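You operate a simulated robot arm through the tools that you are given. There is no shell and no other tool. Be economical: measure what you need, move in short steps, check, and stop when the job is done.

Carry out the task below with a simulated two-armed robot. There is one attempt and no reset: what you move stays moved.

## Task
Enter the job card's SET value, test the heel, then park the heel arm and switch the bench off.
Fine: swing the heel arm in before the key; keep clear while it runs. Where these are worked on the way, their far stop is far enough and under half their travel is too little: heel arm.

Only the result counts: the job must be done as asked and must still hold three seconds after the hand-in. Knocking over, shifting, dropping, spilling or breaking anything else fails it.

## Robot
Two 7-joint arms with two-finger parallel grippers on one trunk, hanging from a carriage that runs on a rail from [0.303, 0] to [-1.877, 0] (x, y) and turns from -6.109 to 5.882 rad about z. Base frame: it is fixed where the carriage stands at the start and does not move with it; the origin is on the floor, on the carriage's upright axis, x ahead of it, y to its left, z up. Readings come in m, rad, newtons and seconds.
The left shoulder is at the start at [0.04, 0.161, 1.408], the right one opposite. With the tool pointing down near the work surface each hand reaches from about 0.1 to 0.66 m from the robot's upright axis, wherever it stands, measured 20 degrees to its own side. Places, roughly: clear key [0.7, -0.3, 1.3]; far clamp lever [0.4, -0.5, 1]; heel arm [0.6, 0.2, 1]; keep key [0.3, -0.4, 0.8]; near clamp lever [0.6, 0.4, 1]; power switch [0.3, -0.5, 0.8]; print key [0.7, -0.2, 1.3]; stop key [0.3, -0.5, 0.8]; toe arm [0.3, -0.2, 0.9]; toe key [0.3, -0.3, 0.8]. Payload 4.4 kg a hand.
The tool frame of a hand sits at the grasp point between the pads (the TCP): z along the fingers, y along the line on which they close. The tips reach 0.023 m beyond it. The gripper opens to 0.094 m. The fingers are 0.038 m wide and 0.01 m thick; the gripper's body (0.054 by 0.096 m) begins 0.039 m behind the TCP.
Orientation is that of the tool frame in the base frame, as a unit quaternion [w, x, y, z]. With the fingers straight down and closing along the base's y, the tool's x points along the base's -x, its y along +y and its z along -z.

## Interface
- The arms move only by the tool servo_tool. It takes "left_deltas", "right_deltas" or both (then of equal length, played together; a hand with none holds still); each is a list of rows, each a list of 6 numbers: the shift along the tool's x, y, z in cm, then the turn, a rotation vector about the tool's x, y, z in rad. In form: [[x, y, z, rx, ry, rz], ...]. A call has 1 to 20 rows; each row shifts and turns the commanded pose from where the row before left it, along the tool's axes as they then stand. "left_gripper" and "right_gripper" are, for a hand that has rows, the gripper command, from -1 (fully open) to 1 (shut), values between in proportion, set as the call begins (left out, the last holds). Each row takes 0.2 s and may step no farther than 0.05 m and 0.15 rad from the row before; otherwise, or with a gripper value out of range, the whole call is refused. A pose out of reach is approached as far as the arm can. The call stops where the force on the tool passes 90 N (or 10 N more than at its start, if that is more) or the arm is blocked; 0.2 s more then pass. Each finger travels about 0.045 m/s and halts on what it meets, pressing with about 40 N; the grip force reading is that of the motor and also rises with nothing between the fingers. The clock runs only during rows and for 0.2 s after the last one: add rows that do not move to give the fingers time. It gives the time, the measured TCP pose, the force on the tool (base axes), the opening and the grip force at its end, in the units of the frame above (readings bear some noise), with the torque about the TCP (base axes, N m) and any sound that the robot's microphone picked up, and new pictures: "show" is both (left out), scene, wrist or none (wrist: the cameras of the hands that moved).
- Cameras (640 x 400 px; columns grow to the right, rows downward): "scene" is now at [0.2384, -0.0206, 1.7022]; the picture's right is [-0.17, -0.99, 0.00], its down [-0.72, 0.12, -0.68] and it looks along [0.67, -0.11, -0.73] (base axes); focal length 214 px, centre (320, 200). "left" rides on the left gripper at [0.087, -0.016, -0.075] in its tool frame; the picture's right is [0.18, 0.98, 0.00], its down [-0.58, 0.11, -0.81] and it looks along [-0.79, 0.15, 0.59] (tool axes); focal length 243 px, centre (320, 200). "right" rides on the right gripper at [0.086, 0.016, -0.074] in its tool frame; the picture's right is [-0.18, 0.98, 0.00], its down [-0.58, -0.11, -0.81] and it looks along [-0.79, -0.15, 0.59] (tool axes); focal length 243 px, centre (320, 200).
- lift_body(by): slides the trunk up (or, below 0, down) by that many m; the arms and the scene camera ride with it, the base frame stays. It gives what a move gives, with no picture.
- steer(legs): drives the robot by 1 to 6 legs, each [ahead, left, turn to the left] in m, m and rad, along the robot's own axes; the way and the turn of a leg run together, so that a leg with both is an arc; at most 1.5 m and 3.142 rad a leg. The arms and the cameras ride along, it lands a little off, and it stops where it bumps. It keeps to its track: a leg is cut to what the track allows. It gives what a move gives, and a new picture of the scene camera.
- turn_head(pan, tilt): turns the head with the scene camera to pan (to the left, within 1.501 rad either way) and tilt (down, from -0.506 to 1.204), counted from straight ahead of the robot. It gives what a move gives, and a new picture of the scene camera.
- probe_pixels(camera, pixels): for up to 12 pixels [column, row] of the newest picture of that camera ("zoom" is the newest enlarged one), the place [x, y, z] in the base frame of the surface seen there, good to about 0.002 m, but the place of the scene camera against the robot may be out by one fixed shift of up to 0.012 m in any direction. No time passes.
- enlarge(camera, box): a new picture of the part [left, top, right, bottom] of that camera's present view, enlarged. No time passes.
- sign_off(): hands the job in; it is judged then, once.

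Keep the steps short. Do not move on a guess: measure, check each grasp and each placing, and mend mistakes. In all there are 80 turns and 260 pictures (those below and enlarged ones count). Leave the grippers open and the arms clear of the work at the hand-in unless told otherwise, and finish with a single line.

The tools are called after "Request:" by a JSON object that holds its "op" and its "data". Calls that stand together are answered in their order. servo_tool: Moves the arms, as the interface text tells. Its arguments: {"type":"object","properties":{"left_deltas":{"type":"array","items":{"type":"array","items":{"type":"number"}}},"left_gripper":{"type":"number"},"right_deltas":{"type":"array","items":{"type":"array","items":{"type":"number"}}},"right_gripper":{"type":"number"},"show":{"type":"string","enum":["both","scene","wrist","none"]}},"required":[]} The other tools are called the same way: lift_body (by) slides the trunk up or down; steer (legs) drives the base; turn_head (pan, tilt) turns the head that bears the scene camera; probe_pixels (camera, pixels) gives the place of the surface under pixels of a picture; enlarge (camera, box) takes an enlarged picture of a part of a camera's view; sign_off () hands the job in.

At the start:

```text
time_s: 0.0
left_tcp_pos: [0.5875, 0.0368, 1.4828]
left_tool_rot: [0.0, -0.001, 1.0, 0.0]
left_force: [0.2, 0.6, 0.5]
left_moment: [0.02, 0.0, 0.01]
left_width: 0.094
left_gripper_force: 0.0
right_tcp_pos: [0.5102, -0.3559, 1.5118]
right_tool_rot: [0.0, 0.001, 1.0, 0.001]
right_force: [-0.7, -0.5, -0.7]
right_moment: [0.01, 0.0, 0.02]
right_width: 0.0942
right_gripper_force: 0.0
trunk travel left (down, up): [-0.625, 0.145]
robot x, y, heading: [-0.0004, -0.0031, -0.002]
head pan, tilt: [-0.168, 0.82]
```

scene: 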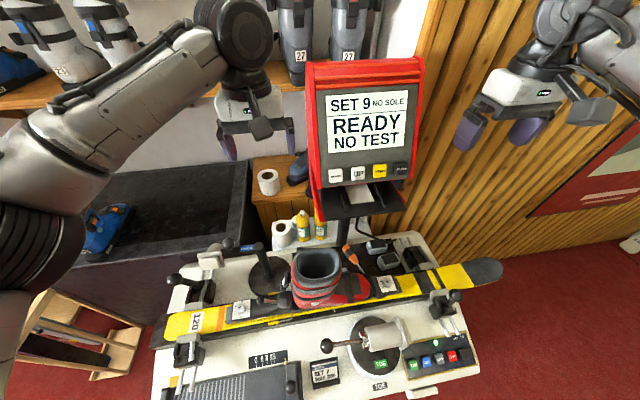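
right: 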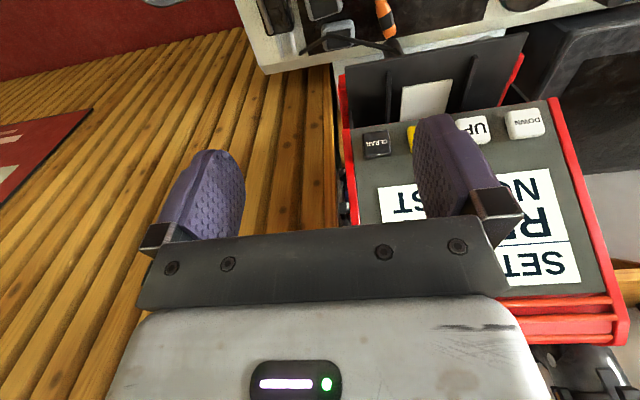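
left: 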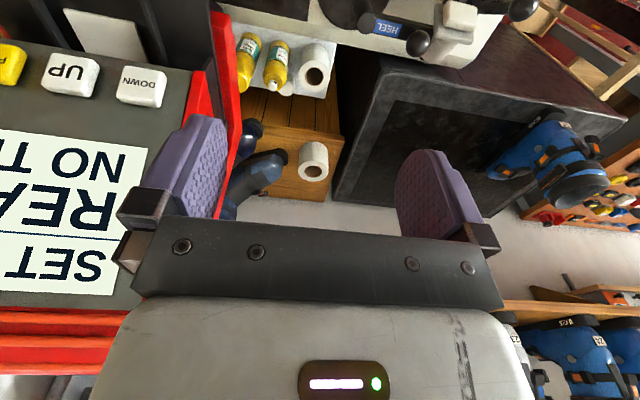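

The screen reads "SET 9 / NO SOLE / READY / NO TEST". I'll enlarge the cards near (320,370), the keys near (435,360), the screen and the heel arm.

Request:
{"op": "enlarge", "data": {"camera": "scene", "box": [230, 310, 390, 400]}}

Request:
{"op": "enlarge", "data": {"camera": "scene", "box": [370, 300, 500, 400]}}

Request:
{"op": "enlarge", "data": {"camera": "scene", "box": [300, 60, 430, 220]}}

Request:
{"op": "enlarge", "data": {"camera": "scene", "box": [150, 220, 310, 340]}}

```text
4.00 times, centred on (310, 355) of scene
```

zoom: 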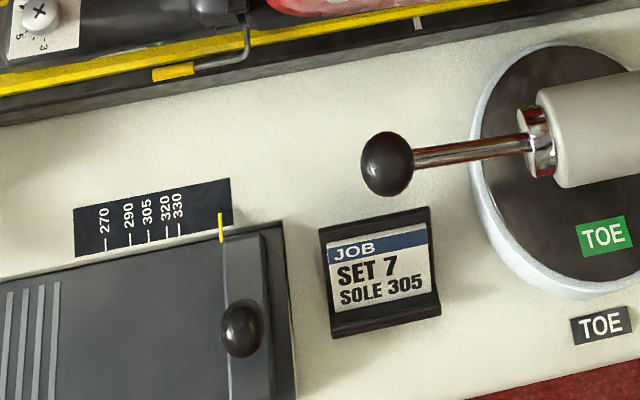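

```text
4.00 times, centred on (435, 350) of scene
```

zoom: 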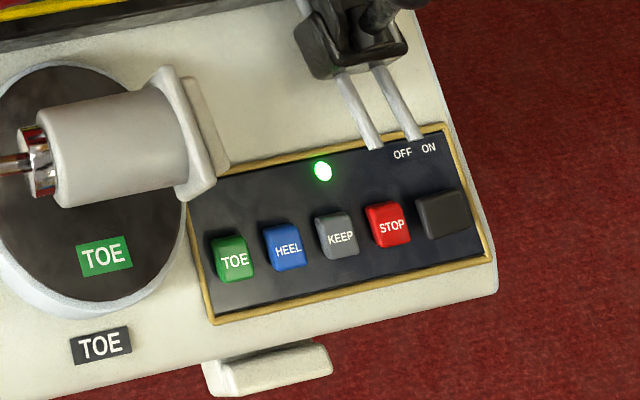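

```text
2.50 times, centred on (365, 140) of scene
```

zoom: 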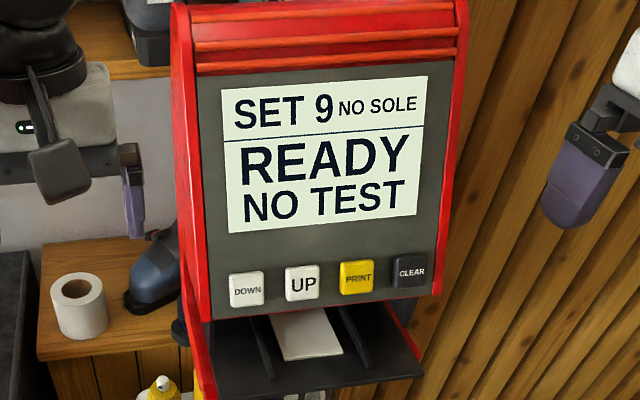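

```text
3.33 times, centred on (230, 280) of scene
```

zoom: 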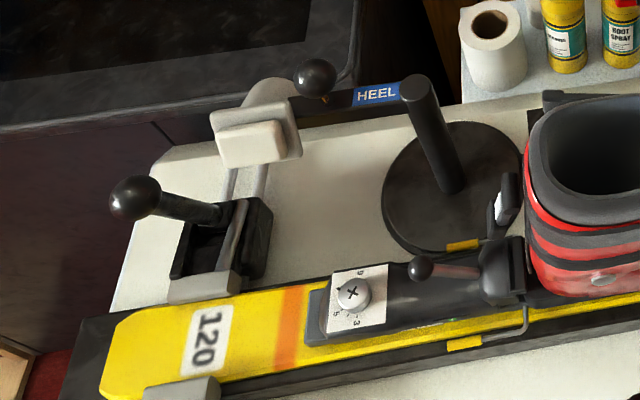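

Job card: SET 7, SOLE 305. The screen is at SET 9, so DOWN needs two presses. Next I'll measure the main points.

Request:
{"op": "probe_pixels", "data": {"camera": "scene", "pixels": [[335, 175], [358, 173], [229, 243], [257, 248], [262, 267], [270, 287], [204, 258], [277, 260], [428, 361], [459, 354], [435, 343], [292, 200]]}}

Request:
{"op": "probe_pixels", "data": {"camera": "left", "pixels": [[142, 88], [70, 75], [421, 42], [385, 27], [110, 110], [175, 85], [460, 15]]}}

Request:
{"op": "enlarge", "data": {"camera": "scene", "box": [420, 310, 500, 380]}}

```text
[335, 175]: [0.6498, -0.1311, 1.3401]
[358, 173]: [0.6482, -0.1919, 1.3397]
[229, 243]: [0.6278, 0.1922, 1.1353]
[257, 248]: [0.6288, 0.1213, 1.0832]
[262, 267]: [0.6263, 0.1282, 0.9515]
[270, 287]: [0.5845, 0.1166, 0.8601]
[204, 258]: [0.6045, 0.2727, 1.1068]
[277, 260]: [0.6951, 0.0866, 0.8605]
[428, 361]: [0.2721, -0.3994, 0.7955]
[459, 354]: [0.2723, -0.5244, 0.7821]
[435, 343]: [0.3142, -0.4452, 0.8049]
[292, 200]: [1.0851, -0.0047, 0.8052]
```

```text
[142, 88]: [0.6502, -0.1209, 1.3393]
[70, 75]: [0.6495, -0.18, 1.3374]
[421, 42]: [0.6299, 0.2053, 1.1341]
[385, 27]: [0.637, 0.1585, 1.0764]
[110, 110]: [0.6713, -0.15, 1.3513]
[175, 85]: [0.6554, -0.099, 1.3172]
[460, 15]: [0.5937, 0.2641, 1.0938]
```

```text
5.71 times, centred on (460, 345) of scene
```

zoom: 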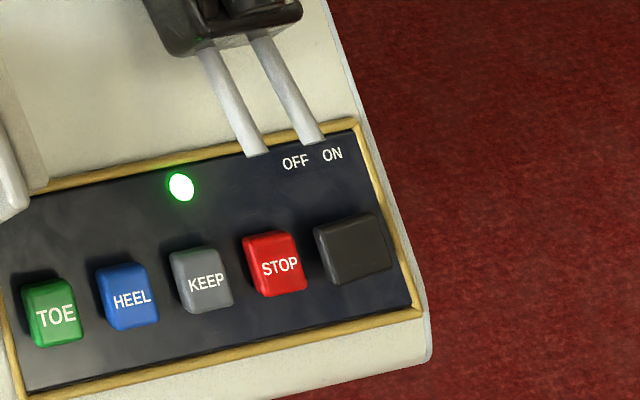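

Scene readings differ from the wrist camera's by about −0.011 in y. Next I'll measure the screen face's tilt and the boot and heel arm geometry.

Request:
{"op": "probe_pixels", "data": {"camera": "scene", "pixels": [[318, 90], [328, 182], [415, 90], [405, 165], [346, 175], [295, 260], [318, 248], [342, 262], [318, 278], [213, 255], [262, 240], [240, 246]]}}

Request:
{"op": "enlarge", "data": {"camera": "left", "box": [320, 0, 540, 100]}}

Request:
{"op": "enlarge", "data": {"camera": "left", "box": [0, 30, 240, 180]}}

```text
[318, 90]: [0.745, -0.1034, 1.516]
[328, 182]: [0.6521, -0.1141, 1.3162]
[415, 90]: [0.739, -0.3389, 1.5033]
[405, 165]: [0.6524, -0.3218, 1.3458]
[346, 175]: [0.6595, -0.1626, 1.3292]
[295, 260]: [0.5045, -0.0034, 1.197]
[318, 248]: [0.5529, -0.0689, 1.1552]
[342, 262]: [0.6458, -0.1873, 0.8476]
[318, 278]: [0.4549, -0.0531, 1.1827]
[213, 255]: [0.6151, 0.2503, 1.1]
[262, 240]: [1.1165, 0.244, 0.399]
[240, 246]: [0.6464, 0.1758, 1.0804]
```

```text
2.91 times, centred on (430, 50) of left
```

zoom: 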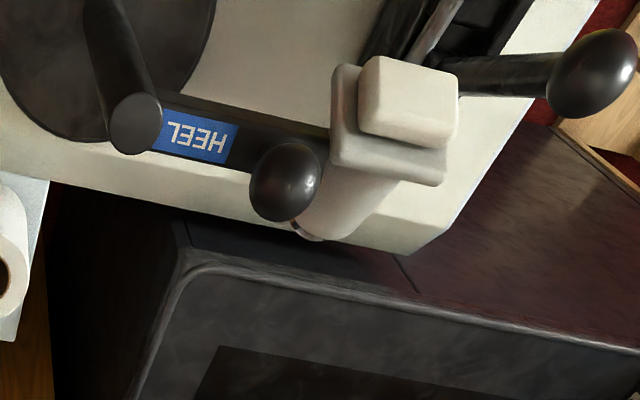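

```text
2.67 times, centred on (120, 105) of left
```

zoom: 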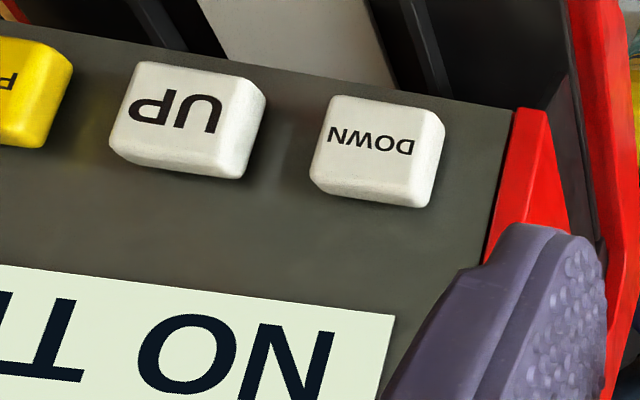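

The face leans about 24° from vertical, so the DOWN key is pressed along (0.91, 0, −0.42). I'll shut the left gripper and tilt it 1.13 rad about its y axis in place.

Request:
{"op": "servo_tool", "data": {"left_deltas": [[0, 0, 0, 0, -0.1415, 0], [0, 0, 0, 0, -0.1415, 0], [0, 0, 0, 0, -0.1415, 0], [0, 0, 0, 0, -0.1415, 0], [0, 0, 0, 0, -0.1415, 0], [0, 0, 0, 0, -0.1415, 0], [0, 0, 0, 0, -0.1415, 0], [0, 0, 0, 0, -0.1415, 0], [0, 0, 0, 0, 0, 0]], "left_gripper": 1}}

```text
time_s: 2.0
left_tcp_pos: [0.5863, 0.0359, 1.484]
left_tool_rot: [0.537, 0.0, 0.844, 0.0]
left_force: [-0.2, 0.6, -0.5]
left_moment: [0.0, -0.03, -0.01]
left_width: 0.0
left_gripper_force: 40.0
right_tcp_pos: [0.5091, -0.356, 1.5123]
right_tool_rot: [0.0, 0.001, 1.0, 0.0]
right_force: [0.1, -0.3, -1.1]
right_moment: [-0.01, -0.04, 0.01]
right_width: 0.094
right_gripper_force: 0.0
trunk travel left (down, up): [-0.625, 0.145]
robot x, y, heading: [0.0006, -0.0006, -0.0]
head pan, tilt: [-0.168, 0.82]
```

scene: 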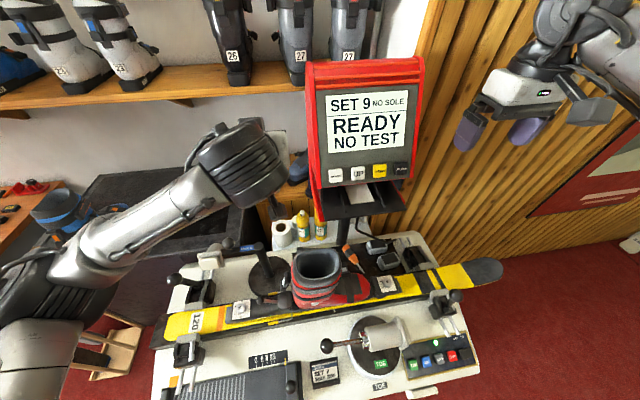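
left: 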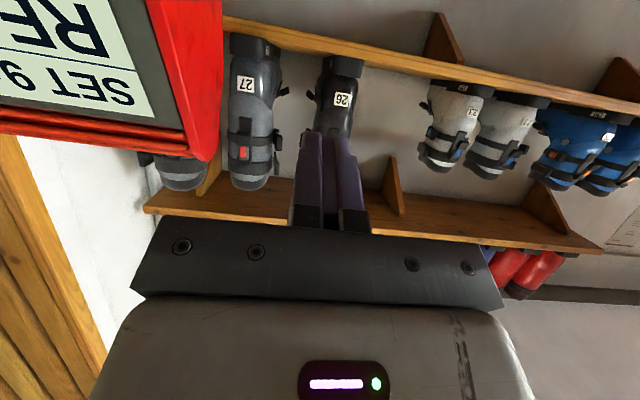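

The tilt is right (tool z is (0.91, 0, −0.42)). I'll move to about 4 cm in front of DOWN.

Request:
{"op": "servo_tool", "data": {"left_deltas": [[2.6, -3.9, 0.4, 0, 0, 0], [2.6, -3.9, 1.4, 0, 0, 0], [2.6, -3.9, 1.4, 0, 0, 0], [2.6, -3.9, 1.4, 0, 0, 0], [0, 0, 0, 0, 0, 0]]}}

```text
time_s: 3.2
left_tcp_pos: [0.5863, -0.1188, 1.3715]
left_tool_rot: [0.537, 0.0, 0.844, 0.0]
left_force: [0.5, 0.1, -0.4]
left_moment: [0.02, 0.04, 0.0]
left_width: 0.0
left_gripper_force: 39.5
right_tcp_pos: [0.5104, -0.3566, 1.5138]
right_tool_rot: [0.0, 0.0, 1.0, 0.001]
right_force: [0.0, -0.1, -0.2]
right_moment: [0.0, -0.02, -0.02]
right_width: 0.0938
right_gripper_force: 0.1
trunk travel left (down, up): [-0.625, 0.145]
robot x, y, heading: [-0.0004, 0.0002, -0.002]
head pan, tilt: [-0.168, 0.82]
```

scene: 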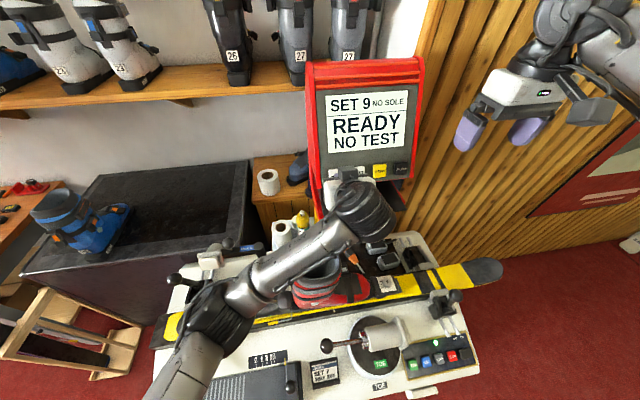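
left: 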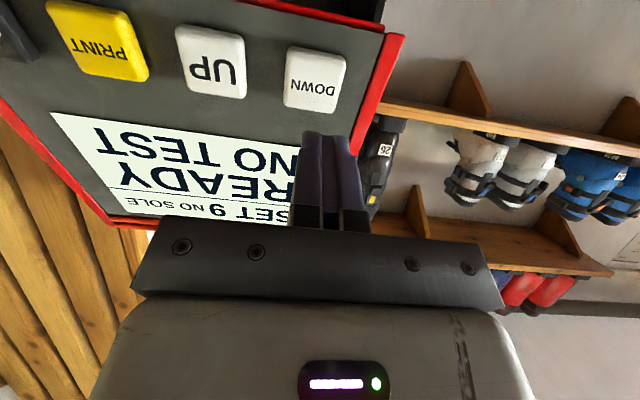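

DOWN is at (314,80) in the left picture. I'll measure it.

Request:
{"op": "probe_pixels", "data": {"camera": "left", "pixels": [[314, 78], [318, 50], [311, 106], [287, 78], [343, 82], [214, 62], [265, 80]]}}

```text
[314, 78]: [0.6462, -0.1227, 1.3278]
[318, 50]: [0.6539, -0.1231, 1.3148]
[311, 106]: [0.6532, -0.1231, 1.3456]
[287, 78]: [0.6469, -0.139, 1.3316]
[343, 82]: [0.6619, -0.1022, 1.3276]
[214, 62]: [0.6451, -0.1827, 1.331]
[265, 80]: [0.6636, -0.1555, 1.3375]
```

Key centre is (0.647, −0.122, 1.331), so contact comes after about 4.9 cm. I'll approach to about 0.5 cm, press about 0.5 cm past contact, then back off and read the screen.

Request:
{"op": "servo_tool", "data": {"left_deltas": [[1.1, -0.3, 2.0, 0, 0, 0], [0, 0, 2.4, 0, 0, 0], [0, 0, 0.3, 0, 0, 0], [0, 0, 0.3, 0, 0, 0], [0, 0, 0.3, 0, 0, 0], [0, 0, 0.2, 0, 0, 0]]}}

```text
time_s: 4.6
left_tcp_pos: [0.6282, -0.1222, 1.3364]
left_tool_rot: [0.537, -0.001, 0.844, 0.0]
left_force: [-6.7, 1.4, 4.6]
left_moment: [-0.03, -0.14, 0.08]
left_width: 0.0003
left_gripper_force: 39.9
right_tcp_pos: [0.5089, -0.3554, 1.5125]
right_tool_rot: [0.0, 0.0, 1.0, -0.001]
right_force: [0.4, 0.3, 0.6]
right_moment: [0.0, -0.01, 0.03]
right_width: 0.094
right_gripper_force: 0.1
trunk travel left (down, up): [-0.625, 0.145]
robot x, y, heading: [-0.0014, -0.0011, 0.001]
head pan, tilt: [-0.168, 0.82]
heard: click
```

scene: 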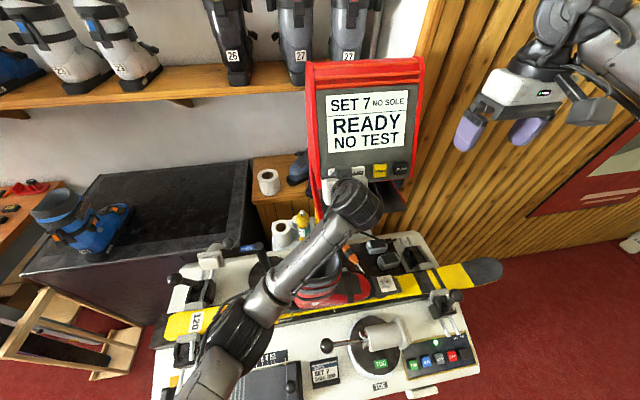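
left: 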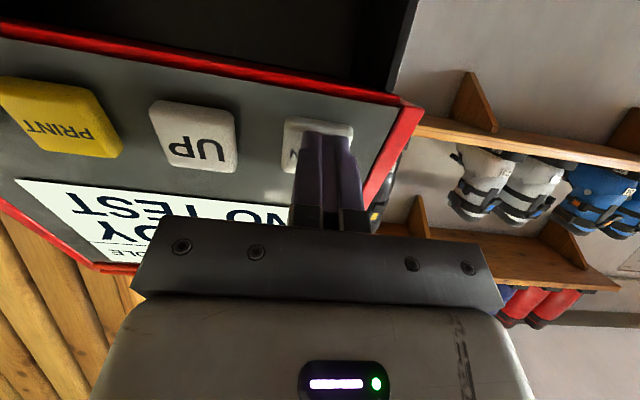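

The screen may now read SET 7 after one click. I'll back off right away and check the reading.

Request:
{"op": "servo_tool", "data": {"left_deltas": [[0, 0, -2.5, 0, 0, 0], [0, 0, -4, 0, 0, 0], [-1, 0, -4, 0, 0, 0]], "show": "scene"}}

Request:
{"op": "enlarge", "data": {"camera": "scene", "box": [300, 70, 430, 190]}}

```text
time_s: 5.4
left_tcp_pos: [0.539, -0.1226, 1.3901]
left_tool_rot: [0.536, -0.001, 0.844, 0.001]
left_force: [0.9, 0.4, 1.0]
left_moment: [0.0, -0.01, 0.0]
left_width: 0.0002
left_gripper_force: 40.2
right_tcp_pos: [0.5091, -0.3554, 1.5125]
right_tool_rot: [0.001, 0.002, 1.0, 0.001]
right_force: [0.1, -0.1, 0.1]
right_moment: [-0.02, 0.0, 0.0]
right_width: 0.0939
right_gripper_force: 0.0
trunk travel left (down, up): [-0.625, 0.145]
robot x, y, heading: [0.0009, 0.0041, -0.0]
head pan, tilt: [-0.168, 0.82]
```

scene: 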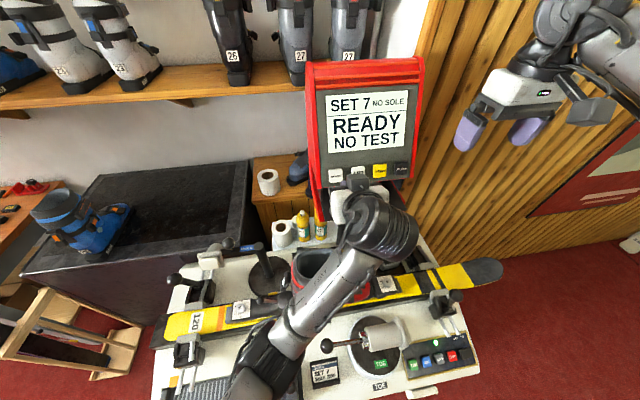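

```text
3.33 times, centred on (365, 130) of scene
```

zoom: 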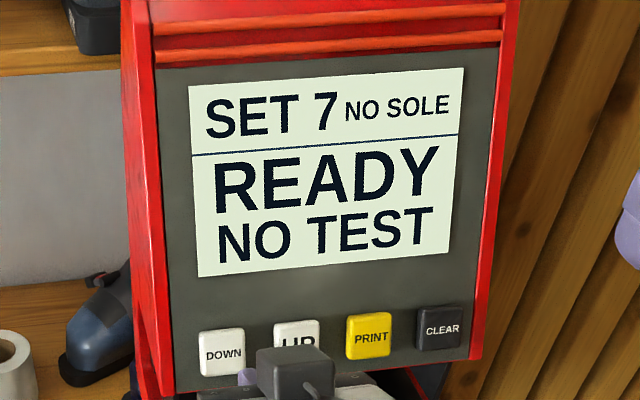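

The screen shows SET 7, so that's done. The heel arm's pivot is near (0.63, 0.13), its knob near (0.63, 0.20, 1.13), and its pad faces −x. A counter-clockwise swing therefore brings the pad to the boot's heel. I'll take the left hand back to pointing down above the knob and open it.

Request:
{"op": "servo_tool", "data": {"left_deltas": [[0, 4.1, 0, 0, 0.1415, 0], [0, 4.1, 0, 0, 0.1415, 0], [0, 4.1, 0, 0, 0.1415, 0], [0, 4.1, 0, 0, 0.1415, 0], [0, 4.1, 0, 0, 0.1415, 0], [0, 4.1, 0, 0, 0.1415, 0], [0, 4.1, 0, 0, 0.1415, 0], [0, 4.1, 0, 0, 0.1415, 0], [0, 0, 0, 0, 0, 0]], "left_gripper": -1}}

```text
time_s: 7.4
left_tcp_pos: [0.674, 0.2033, 1.2988]
left_tool_rot: [-0.001, 0.0, 1.0, 0.0]
left_force: [-1.1, -0.1, 0.6]
left_moment: [-0.02, -0.01, 0.01]
left_width: 0.094
left_gripper_force: 0.0
left hand out of reach, approached as far as the arm can: row 3, 4, 5, 6, 7
right_tcp_pos: [0.5093, -0.3555, 1.5124]
right_tool_rot: [0.0, 0.0, 1.0, 0.0]
right_force: [-0.3, 0.6, 0.1]
right_moment: [0.02, -0.02, 0.04]
right_width: 0.0941
right_gripper_force: 0.0
trunk travel left (down, up): [-0.625, 0.145]
robot x, y, heading: [-0.0009, -0.0007, 0.002]
head pan, tilt: [-0.168, 0.82]
```

scene: 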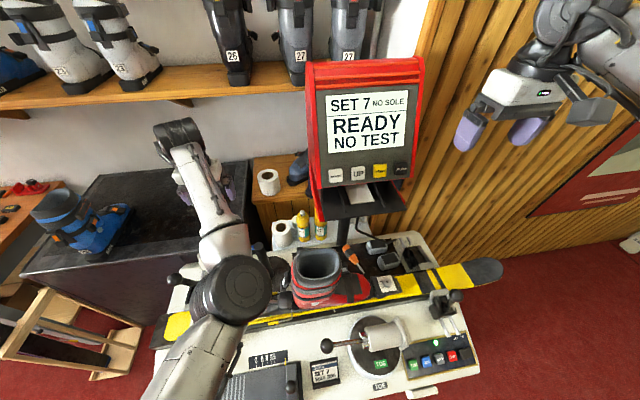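
left: 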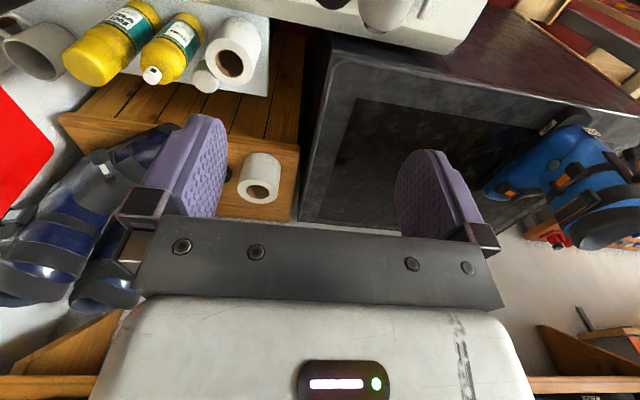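

The hand came out at (0.674, 0.203, 1.299), a bit past the knob. I'll draw it back along −x so the wrist camera sees the knob.

Request:
{"op": "servo_tool", "data": {"left_deltas": [[4, 0, -1, 0, 0, 0], [4, 0, -1, 0, 0, 0], [4, 0, -1, 0, 0, 0], [4, 0, 0, 0, 0, 0], [0, 0, 0, 0, 0, 0]]}}

```text
time_s: 8.6
left_tcp_pos: [0.6427, 0.2688, 1.3068]
left_tool_rot: [0.002, 0.0, 1.0, 0.0]
left_force: [-0.4, -0.1, -0.1]
left_moment: [0.02, -0.02, -0.02]
left_width: 0.0942
left_gripper_force: 0.1
left hand out of reach, approached as far as the arm can: row 1, 2, 3, 4
right_tcp_pos: [0.5093, -0.3553, 1.5121]
right_tool_rot: [-0.001, 0.001, 1.0, 0.0]
right_force: [-0.8, 0.4, -0.1]
right_moment: [-0.02, 0.01, 0.04]
right_width: 0.094
right_gripper_force: 0.0
trunk travel left (down, up): [-0.625, 0.145]
robot x, y, heading: [0.0021, 0.0003, 0.004]
head pan, tilt: [-0.168, 0.82]
```

scene: 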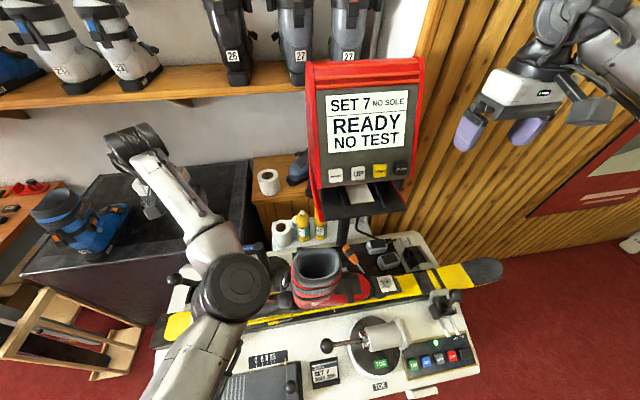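
left: 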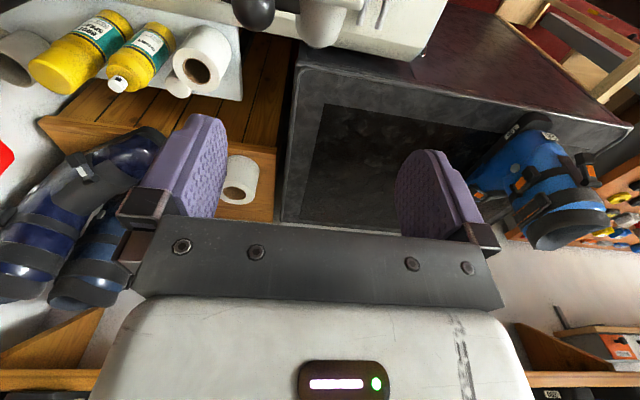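

The hand is being held at a reach limit and drifting in y. I'll measure the elbow and the surroundings before trying anything else.

Request:
{"op": "probe_pixels", "data": {"camera": "scene", "pixels": [[240, 285], [205, 330], [175, 190], [130, 150], [170, 385], [225, 245], [245, 320]]}}

Request:
{"op": "probe_pixels", "data": {"camera": "left", "pixels": [[254, 15], [322, 20], [250, 5]]}}

```text
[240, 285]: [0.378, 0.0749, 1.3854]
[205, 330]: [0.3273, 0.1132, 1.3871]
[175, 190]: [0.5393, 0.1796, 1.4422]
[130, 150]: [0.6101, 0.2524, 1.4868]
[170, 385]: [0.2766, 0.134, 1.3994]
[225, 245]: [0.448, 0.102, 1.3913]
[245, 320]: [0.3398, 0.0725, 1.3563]
```

```text
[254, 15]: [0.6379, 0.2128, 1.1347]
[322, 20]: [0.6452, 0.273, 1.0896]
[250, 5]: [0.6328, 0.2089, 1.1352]
```

The elbow is tucked inward and the arm is almost straight. I'll unwind by going back up toward the start pose (0.59, 0.04, 1.48).

Request:
{"op": "servo_tool", "data": {"left_deltas": [[0.8, -3.5, -3, 0, 0, 0], [0.8, -3.5, -3, 0, 0, 0], [0.8, -3.5, -3, 0, 0, 0], [0.8, -3.5, -3, 0, 0, 0], [0.8, -3.5, -3, 0, 0, 0], [0.8, -3.5, -2.5, 0, 0, 0], [0, -2, 0, 0, 0, 0]]}}

```text
time_s: 10.2
left_tcp_pos: [0.6778, 0.0669, 1.4827]
left_tool_rot: [-0.001, -0.001, 1.0, 0.0]
left_force: [-0.2, -0.1, -0.5]
left_moment: [0.01, 0.01, -0.03]
left_width: 0.0943
left_gripper_force: 0.1
left hand out of reach, approached as far as the arm can: row 1, 2, 3, 4, 5
right_tcp_pos: [0.5098, -0.3555, 1.5117]
right_tool_rot: [0.0, 0.0, 1.0, 0.0]
right_force: [0.1, 0.8, 0.1]
right_moment: [-0.03, 0.03, 0.0]
right_width: 0.0939
right_gripper_force: 0.0
trunk travel left (down, up): [-0.625, 0.145]
robot x, y, heading: [-0.0009, -0.0023, 0.001]
head pan, tilt: [-0.168, 0.82]
```

scene: 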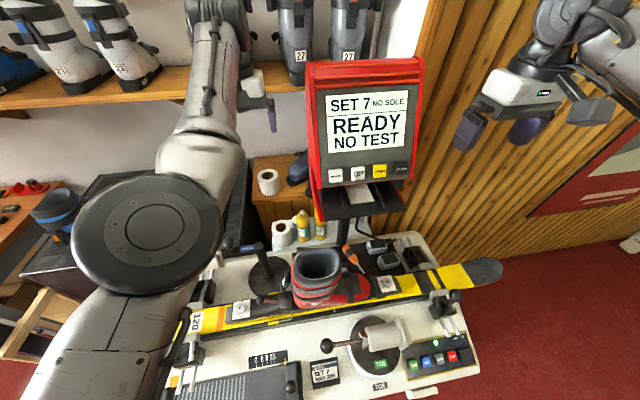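
left: 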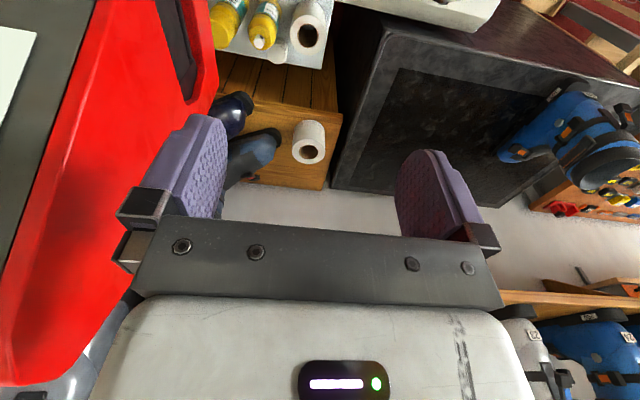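

I'll retract along −x now and see if the elbow bends outward.

Request:
{"op": "servo_tool", "data": {"left_deltas": [[4, 0, 0, 0, 0, 0], [4, 0, 0, 0, 0, 0], [4, 0, 0, 0, 0, 0], [4, 0, 0, 0, 0, 0], [0, 0, 0, 0, 0, 0]], "show": "scene"}}

```text
time_s: 11.4
left_tcp_pos: [0.6547, 0.0507, 1.5304]
left_tool_rot: [0.0, 0.0, 1.0, 0.001]
left_force: [0.1, 0.0, -0.3]
left_moment: [0.02, 0.02, -0.01]
left_width: 0.094
left_gripper_force: 0.1
left hand out of reach, approached as far as the arm can: row 1, 2, 3, 4
right_tcp_pos: [0.5101, -0.3557, 1.512]
right_tool_rot: [0.0, 0.002, 1.0, 0.001]
right_force: [-0.1, 0.4, 0.4]
right_moment: [0.02, -0.05, -0.03]
right_width: 0.0942
right_gripper_force: 0.2
trunk travel left (down, up): [-0.625, 0.145]
robot x, y, heading: [0.0005, -0.0018, 0.001]
head pan, tilt: [-0.168, 0.82]
```

scene: 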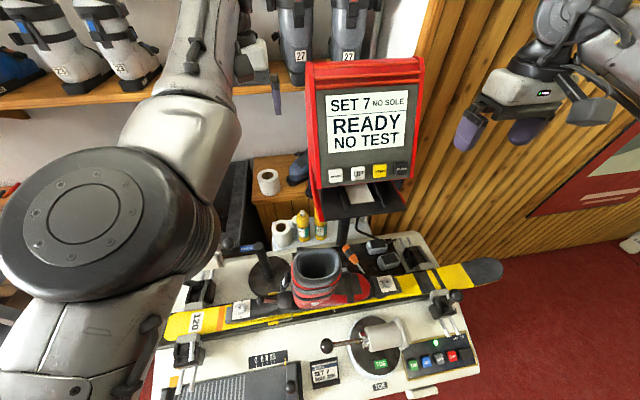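

Still held by a joint limit. I'll tilt forward again, which was free before, so the arm can unwind.

Request:
{"op": "servo_tool", "data": {"left_deltas": [[0, 0, 0, 0, -0.1415, 0], [0, 0, 0, 0, -0.1415, 0], [0, 0, 0, 0, -0.1415, 0], [0, 0, 0, 0, -0.1415, 0], [0, 0, 0, 0, -0.1415, 0], [0, 0, 0, 0, -0.1415, 0], [0, 0, 0, 0, -0.1415, 0], [0, 0, 0, 0, -0.1415, 0], [0, 0, -3, 0, 0, 0], [0, 0, -3, 0, 0, 0], [0, 0, -3, 0, 0, 0], [0, 0, 0, 0, 0, 0]], "show": "scene"}}

```text
time_s: 14.0
left_tcp_pos: [0.5975, 0.0442, 1.5772]
left_tool_rot: [0.536, -0.001, 0.844, 0.0]
left_force: [-0.8, -0.1, 0.1]
left_moment: [0.0, 0.02, 0.0]
left_width: 0.0941
left_gripper_force: 0.0
left hand out of reach, approached as far as the arm can: row 1, 2
right_tcp_pos: [0.5094, -0.3544, 1.5122]
right_tool_rot: [0.0, 0.001, 1.0, 0.0]
right_force: [-0.1, 0.9, 0.1]
right_moment: [0.05, 0.01, 0.02]
right_width: 0.094
right_gripper_force: 0.1
trunk travel left (down, up): [-0.625, 0.145]
robot x, y, heading: [0.0009, -0.0008, -0.001]
head pan, tilt: [-0.168, 0.82]
```

scene: 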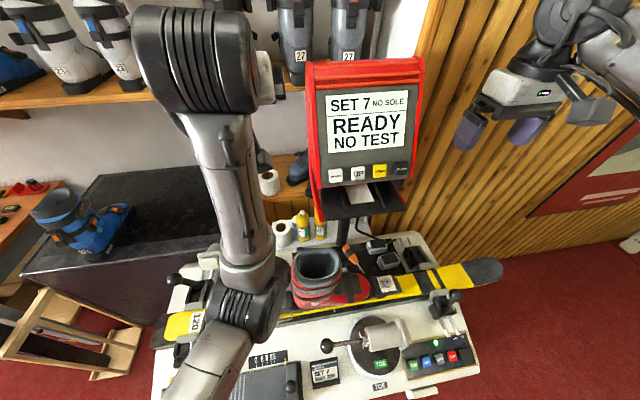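

The tilted arm moves freely. While tilted I'll go to about (0.40, 0.19, 1.48), then turn part of the way back toward down and check reach.

Request:
{"op": "servo_tool", "data": {"left_deltas": [[2.9, 2.5, -2.3, 0, 0, 0], [2.9, 2.5, -2.3, 0, 0, 0], [2.9, 2.5, -2.3, 0, 0, 0], [2.9, 2.5, -2.3, 0, 0, 0], [2.9, 2.5, -2.3, 0, 0, 0], [2.9, 2.5, -2.3, 0, 0, 0], [0, 0, 0, 0, 0.14, 0], [0, 0, 0, 0, 0.14, 0], [0, 0, 0, 0, 0.14, 0], [0, 0, 0, 0, 0, 0]]}}

```text
time_s: 16.2
left_tcp_pos: [0.5392, 0.1978, 1.3488]
left_tool_rot: [0.384, -0.004, 0.923, 0.011]
left_force: [0.0, 0.0, 0.2]
left_moment: [-0.03, 0.03, 0.02]
left_width: 0.0941
left_gripper_force: 0.2
left hand out of reach, approached as far as the arm can: row 2, 3, 4, 5, 6, 7, 8, 9
right_tcp_pos: [0.5097, -0.3548, 1.5124]
right_tool_rot: [0.0, 0.001, 1.0, 0.0]
right_force: [0.0, -1.3, -0.7]
right_moment: [0.0, 0.04, 0.01]
right_width: 0.094
right_gripper_force: 0.0
trunk travel left (down, up): [-0.625, 0.145]
robot x, y, heading: [0.0001, 0.0015, 0.001]
head pan, tilt: [-0.168, 0.82]
```

scene: 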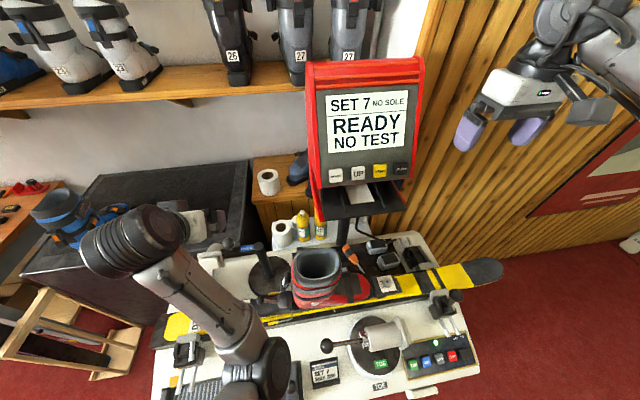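
left: 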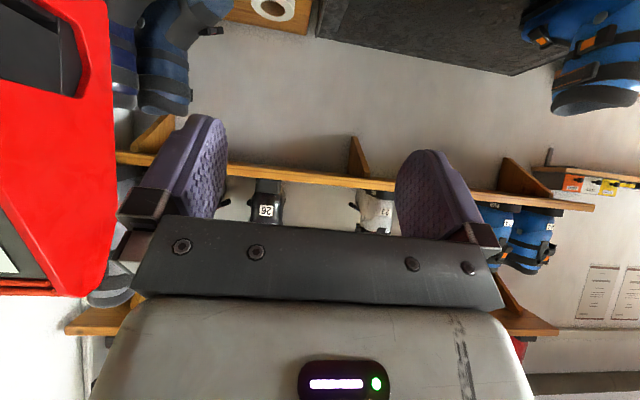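

The arm seems to have too little room when the hand is high and close. Raising the trunk will put the hand well below the shoulder.

Request:
{"op": "lift_body", "data": {"by": 0.14}}

```text
time_s: 17.9
left_tcp_pos: [0.5396, 0.1972, 1.4912]
left_tool_rot: [0.386, -0.005, 0.922, 0.009]
left_force: [0.0, -0.1, 0.3]
left_moment: [0.01, 0.01, 0.01]
left_width: 0.0941
left_gripper_force: 0.0
right_tcp_pos: [0.5094, -0.3558, 1.6523]
right_tool_rot: [0.0, 0.001, 1.0, 0.0]
right_force: [0.5, -0.2, 0.5]
right_moment: [0.0, 0.0, -0.02]
right_width: 0.0942
right_gripper_force: 0.1
trunk travel left (down, up): [-0.765, 0.005]
robot x, y, heading: [0.0006, 0.0018, 0.005]
head pan, tilt: [-0.168, 0.82]
```

The hand is at z 1.491. I'll lower it about 24 cm straight down while turning the tool back to vertical.

Request:
{"op": "servo_tool", "data": {"left_deltas": [[2.8, 0, 2.8, 0, 0.13, 0], [2.4, 0, 3.2, 0, 0.13, 0], [2.0, 0, 3.45, 0, 0.13, 0], [1.54, 0, 3.7, 0, 0.13, 0], [1.05, 0, 3.86, 0, 0.13, 0], [0.54, 0, 3.0, 0, 0.13, 0], [0, 0, 0, 0, 0, 0]]}}

```text
time_s: 19.7
left_tcp_pos: [0.5616, 0.2254, 1.2395]
left_tool_rot: [0.006, -0.017, 0.999, 0.028]
left_force: [0.0, 0.5, -0.3]
left_moment: [-0.01, 0.0, -0.01]
left_width: 0.0939
left_gripper_force: 0.0
left hand out of reach, approached as far as the arm can: row 1, 2, 3, 5, 6
right_tcp_pos: [0.5093, -0.356, 1.6524]
right_tool_rot: [0.001, 0.001, 1.0, 0.001]
right_force: [-0.4, -0.6, 0.9]
right_moment: [0.03, -0.03, 0.0]
right_width: 0.0941
right_gripper_force: 0.0
trunk travel left (down, up): [-0.765, 0.005]
robot x, y, heading: [-0.0028, 0.0003, -0.0]
head pan, tilt: [-0.168, 0.82]
stopped in row 7 (left hand): the arm was blocked; the commanded pose is now the measured one
```

scene: 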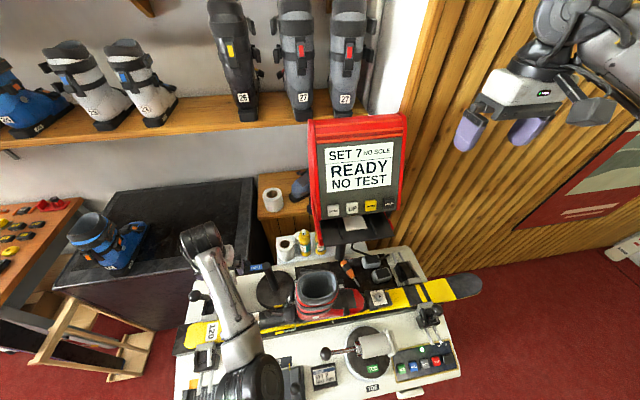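
left: 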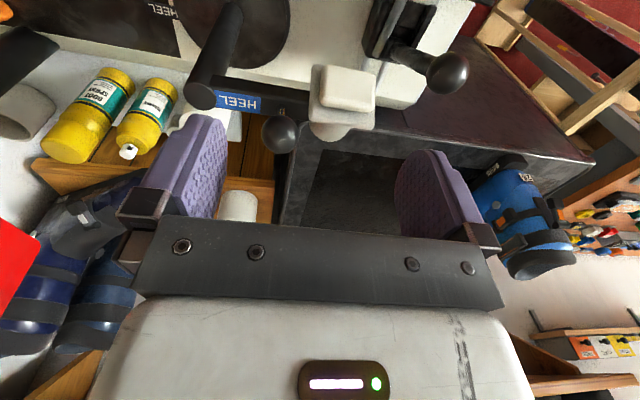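

The arm is at a limit again, and the orientation error hints that a negative yaw would free it. I want about 90° of yaw anyway so the fingers close along x around the knob. I'll try rz −, easing forward, at z 1.24, which is above everything here.

Request:
{"op": "servo_tool", "data": {"left_deltas": [[-2, 0, 0, 0, 0, -0.13], [-2, 0, 0, 0, 0, -0.13], [0, 0, 0, 0, 0, -0.13], [0, 0, 0, 0, 0, -0.13], [0, 0, 0, 0, 0, -0.13], [0, 0, 0, 0, 0, -0.13], [0, 0, 0, 0, 0, 0]]}}

Request:
{"op": "probe_pixels", "data": {"camera": "scene", "pixels": [[250, 375], [225, 300], [205, 240], [215, 390]]}}

```text
time_s: 21.3
left_tcp_pos: [0.5994, 0.2257, 1.2391]
left_tool_rot: [0.015, -0.396, 0.918, 0.023]
left_force: [0.5, 0.7, -0.5]
left_moment: [-0.01, 0.0, -0.03]
left_width: 0.094
left_gripper_force: 0.1
right_tcp_pos: [0.5092, -0.3547, 1.653]
right_tool_rot: [0.001, 0.001, 1.0, 0.0]
right_force: [-1.1, -0.5, 0.3]
right_moment: [-0.01, 0.01, 0.0]
right_width: 0.0942
right_gripper_force: 0.1
trunk travel left (down, up): [-0.765, 0.005]
robot x, y, heading: [-0.004, 0.0029, -0.001]
head pan, tilt: [-0.168, 0.82]
```

scene: 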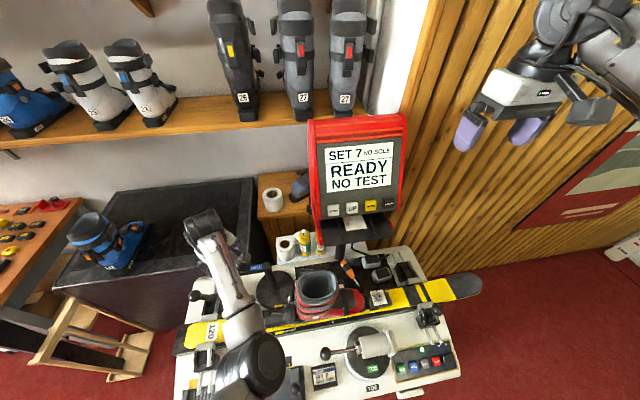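
left: 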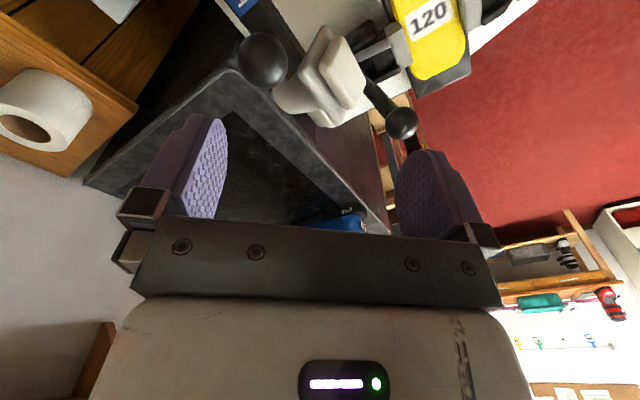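

```text
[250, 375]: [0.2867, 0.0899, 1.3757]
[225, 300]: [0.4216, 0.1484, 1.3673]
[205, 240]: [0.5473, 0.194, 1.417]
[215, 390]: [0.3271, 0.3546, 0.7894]
```

No reach complaints now. I'll continue the yaw to 90°.

Request:
{"op": "servo_tool", "data": {"left_deltas": [[0, 0, 0, 0, 0, -0.132], [0, 0, 0, 0, 0, -0.132], [0, 0, 0, 0, 0, -0.132], [0, 0, 0, 0, 0, -0.132], [0, 0, 0, 0, 0, -0.132], [0, 0, 0, 0, 0, -0.132], [0, 0, 0, 0, 0, 0]], "show": "wrist"}}

```text
time_s: 22.9
left_tcp_pos: [0.5996, 0.233, 1.2402]
left_tool_rot: [-0.025, 0.722, -0.691, -0.018]
left_force: [1.0, -0.5, 0.0]
left_moment: [0.01, -0.02, 0.0]
left_width: 0.094
left_gripper_force: 0.0
right_tcp_pos: [0.509, -0.3556, 1.6524]
right_tool_rot: [0.001, 0.0, 1.0, 0.001]
right_force: [-0.5, 0.3, -0.4]
right_moment: [-0.02, 0.02, -0.03]
right_width: 0.094
right_gripper_force: 0.0
trunk travel left (down, up): [-0.765, 0.005]
robot x, y, heading: [0.0007, 0.0003, 0.0]
head pan, tilt: [-0.168, 0.82]
```

left: 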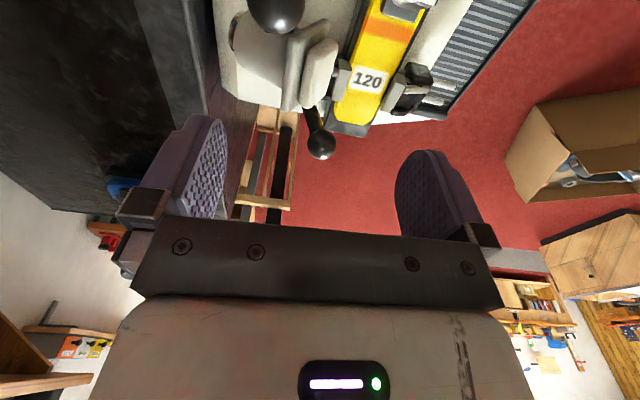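

The camera now looks toward +y. I'll move about 7 cm toward −y so the knob, pad and pillar come into view.

Request:
{"op": "servo_tool", "data": {"left_deltas": [[3.5, -1, 0, 0, 0, 0], [3.5, -1, 0, 0, 0, 0], [0, 0, 0, 0, 0, 0]], "show": "wrist"}}

```text
time_s: 23.7
left_tcp_pos: [0.6226, 0.1605, 1.2403]
left_tool_rot: [-0.026, 0.721, -0.693, -0.015]
left_force: [-0.9, -0.5, 0.4]
left_moment: [-0.01, -0.01, -0.02]
left_width: 0.094
left_gripper_force: 0.0
right_tcp_pos: [0.5099, -0.3566, 1.6519]
right_tool_rot: [0.0, 0.0, 1.0, 0.0]
right_force: [-0.1, -0.2, 0.1]
right_moment: [0.02, -0.01, 0.05]
right_width: 0.0941
right_gripper_force: 0.1
trunk travel left (down, up): [-0.765, 0.005]
robot x, y, heading: [-0.0034, -0.0008, -0.002]
head pan, tilt: [-0.168, 0.82]
```

left: 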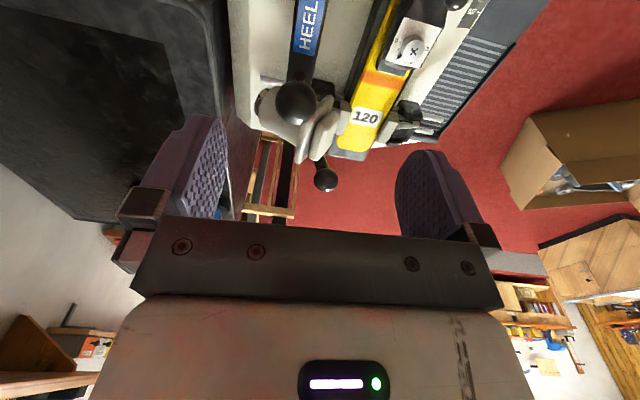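

The knob is at (296,102), the HEEL bar at (307,40) and the pad at (325,130). I'll measure them.

Request:
{"op": "probe_pixels", "data": {"camera": "left", "pixels": [[296, 102], [279, 102], [313, 102], [296, 84], [296, 118], [303, 60], [307, 30], [327, 130], [270, 110]]}}

Request:
{"op": "enlarge", "data": {"camera": "left", "box": [230, 0, 390, 200]}}

```text
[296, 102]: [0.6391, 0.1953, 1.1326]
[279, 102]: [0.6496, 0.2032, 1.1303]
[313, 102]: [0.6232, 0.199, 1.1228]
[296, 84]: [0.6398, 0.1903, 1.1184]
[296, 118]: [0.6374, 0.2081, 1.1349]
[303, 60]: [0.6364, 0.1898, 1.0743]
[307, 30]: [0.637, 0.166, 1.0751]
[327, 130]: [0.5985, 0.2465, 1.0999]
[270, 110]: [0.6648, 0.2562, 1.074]
```

```text
2.00 times, centred on (310, 100) of left
```

zoom: 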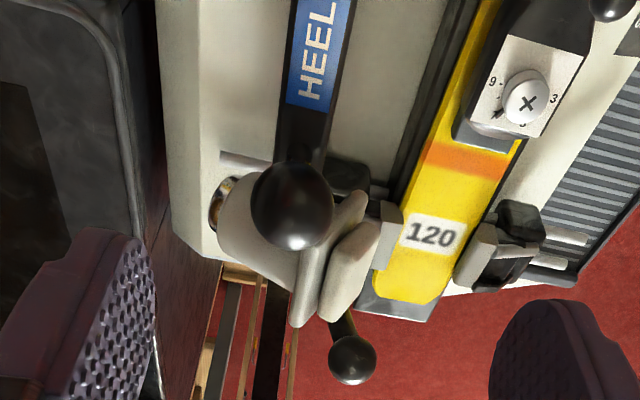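

Knob centre is about (0.638, 0.208, 1.118), radius about 0.018. I'll check the pad's corners for finger clearance.

Request:
{"op": "probe_pixels", "data": {"camera": "zoom", "pixels": [[355, 197], [345, 225], [325, 250], [303, 318], [378, 222], [385, 240], [340, 315], [350, 260], [240, 210], [260, 260]]}}

```text
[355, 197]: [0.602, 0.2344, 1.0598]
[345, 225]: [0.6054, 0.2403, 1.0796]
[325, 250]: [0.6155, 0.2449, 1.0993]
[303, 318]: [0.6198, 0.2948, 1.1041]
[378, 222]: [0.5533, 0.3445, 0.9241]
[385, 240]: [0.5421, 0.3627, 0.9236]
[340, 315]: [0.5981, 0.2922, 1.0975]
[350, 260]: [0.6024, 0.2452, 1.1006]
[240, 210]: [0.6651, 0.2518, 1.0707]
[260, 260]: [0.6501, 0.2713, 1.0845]
```

The pad flange starts at y 0.234 and tops out at z 1.104, so fingers over y 0.187–0.225 will clear it. I'll go over the knob, then down to z 1.124.

Request:
{"op": "servo_tool", "data": {"left_deltas": [[-3.9, -1.4, 0, 0, 0, 0], [0, 0, 4, 0, 0, 0], [0, 0, 3, 0, 0, 0], [0, 0, 0, 0, 0, 0]], "show": "wrist"}}

```text
time_s: 24.7
left_tcp_pos: [0.6347, 0.1993, 1.1688]
left_tool_rot: [-0.022, 0.719, -0.695, -0.015]
left_force: [0.1, -0.1, 0.3]
left_moment: [0.01, -0.03, 0.0]
left_width: 0.094
left_gripper_force: 0.0
right_tcp_pos: [0.5093, -0.3548, 1.6518]
right_tool_rot: [0.001, 0.0, 1.0, 0.0]
right_force: [-0.6, 0.0, 0.1]
right_moment: [-0.02, 0.01, 0.0]
right_width: 0.0937
right_gripper_force: 0.2
trunk travel left (down, up): [-0.765, 0.005]
robot x, y, heading: [-0.0008, -0.0001, -0.0]
head pan, tilt: [-0.168, 0.82]
```

left: 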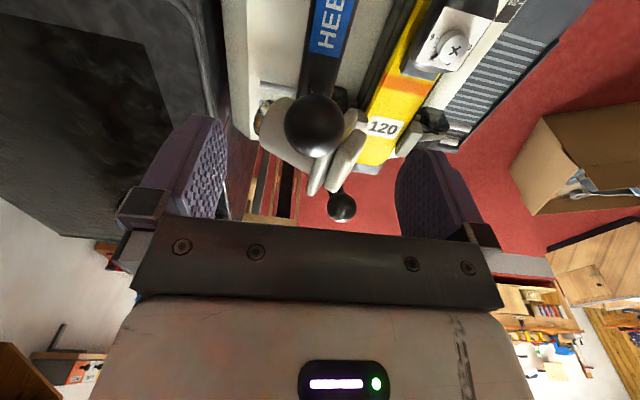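

Aligned. I'll go down 4.5 cm, then close on the knob.

Request:
{"op": "servo_tool", "data": {"left_deltas": [[-0.4, -0.3, 2.3, 0, 0, 0], [0, 0, 2.2, 0, 0, 0], [0, 0, 0, 0, 0, 0]], "show": "wrist"}}

Request:
{"op": "servo_tool", "data": {"left_deltas": [[0, 0, 0, 0, 0, 0], [0, 0, 0, 0, 0, 0], [0, 0, 0, 0, 0, 0], [0, 0, 0, 0, 0, 0], [0, 0, 0, 0, 0, 0]], "left_gripper": 1, "show": "wrist"}}

```text
time_s: 25.5
left_tcp_pos: [0.6394, 0.2068, 1.1229]
left_tool_rot: [-0.023, 0.719, -0.695, -0.015]
left_force: [-0.3, 0.6, 0.3]
left_moment: [-0.01, 0.0, -0.01]
left_width: 0.0936
left_gripper_force: 0.0
right_tcp_pos: [0.5096, -0.3563, 1.6518]
right_tool_rot: [0.0, 0.0, 1.0, 0.0]
right_force: [-0.1, -0.2, 0.3]
right_moment: [-0.02, -0.02, 0.03]
right_width: 0.0938
right_gripper_force: 0.1
trunk travel left (down, up): [-0.765, 0.005]
robot x, y, heading: [0.0005, 0.0021, -0.002]
head pan, tilt: [-0.168, 0.82]
```

left: 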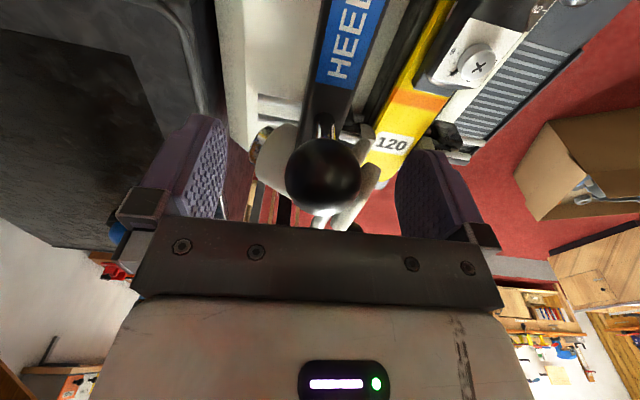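

```text
time_s: 26.7
left_tcp_pos: [0.6383, 0.2071, 1.1219]
left_tool_rot: [-0.021, 0.719, -0.694, -0.015]
left_force: [-13.4, -1.0, 8.7]
left_moment: [-0.12, 0.39, 0.06]
left_width: 0.0379
left_gripper_force: 44.9
right_tcp_pos: [0.51, -0.3559, 1.6516]
right_tool_rot: [0.0, 0.0, 1.0, 0.0]
right_force: [0.1, -1.3, 0.3]
right_moment: [-0.03, 0.0, 0.03]
right_width: 0.0942
right_gripper_force: 0.1
trunk travel left (down, up): [-0.765, 0.005]
robot x, y, heading: [-0.0033, 0.0001, 0.0]
head pan, tilt: [-0.168, 0.82]
```

left: 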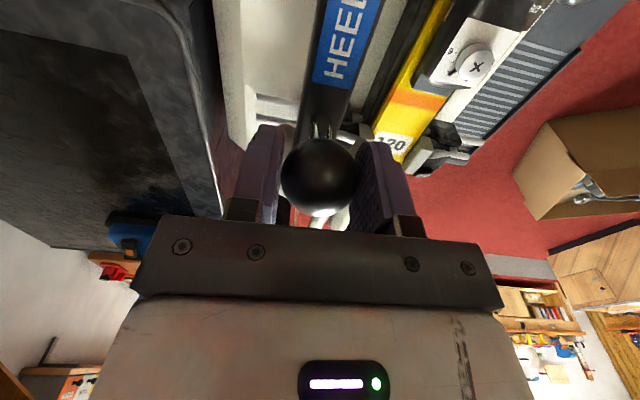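

The knob is gripped at 0.038 m. Before the swing I need the pivot axis, so I'll look at the pillar in the scene view.

Request:
{"op": "servo_tool", "data": {"left_deltas": [[0, 0, 0, 0, 0, 0]], "show": "scene"}}

Request:
{"op": "enlarge", "data": {"camera": "scene", "box": [180, 220, 340, 340]}}

```text
time_s: 27.1
left_tcp_pos: [0.6377, 0.2064, 1.1221]
left_tool_rot: [-0.021, 0.719, -0.695, -0.015]
left_force: [-17.2, -1.1, 10.8]
left_moment: [-0.18, 0.5, 0.04]
left_width: 0.0375
left_gripper_force: 45.0
right_tcp_pos: [0.5085, -0.3553, 1.6511]
right_tool_rot: [0.0, 0.001, 1.0, 0.0]
right_force: [0.1, 0.4, 0.3]
right_moment: [-0.02, 0.03, -0.01]
right_width: 0.094
right_gripper_force: 0.2
trunk travel left (down, up): [-0.765, 0.005]
robot x, y, heading: [0.0024, 0.0028, -0.0]
head pan, tilt: [-0.168, 0.82]
```

scene: 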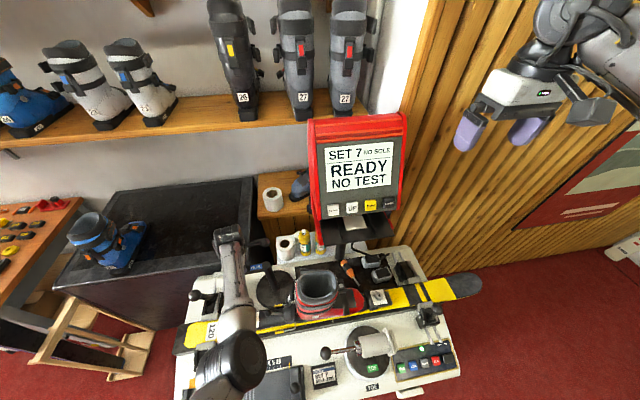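

```text
3.33 times, centred on (260, 280) of scene
```

zoom: 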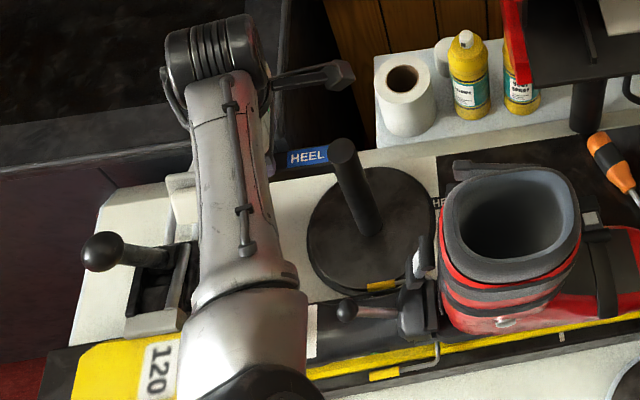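

Request:
{"op": "probe_pixels", "data": {"camera": "zoom", "pixels": [[342, 147], [332, 150], [353, 148], [342, 140], [342, 155], [368, 230], [307, 230], [433, 230], [376, 172], [365, 288], [525, 240], [440, 255]]}}

```text
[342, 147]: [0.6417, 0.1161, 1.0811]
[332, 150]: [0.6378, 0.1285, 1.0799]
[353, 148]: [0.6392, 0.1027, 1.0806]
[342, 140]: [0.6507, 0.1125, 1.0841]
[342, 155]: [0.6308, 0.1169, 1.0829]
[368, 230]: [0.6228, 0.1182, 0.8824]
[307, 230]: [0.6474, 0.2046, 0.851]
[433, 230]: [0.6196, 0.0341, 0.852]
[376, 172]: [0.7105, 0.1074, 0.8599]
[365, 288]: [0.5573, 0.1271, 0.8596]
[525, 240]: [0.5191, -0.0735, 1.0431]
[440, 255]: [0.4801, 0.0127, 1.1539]
```

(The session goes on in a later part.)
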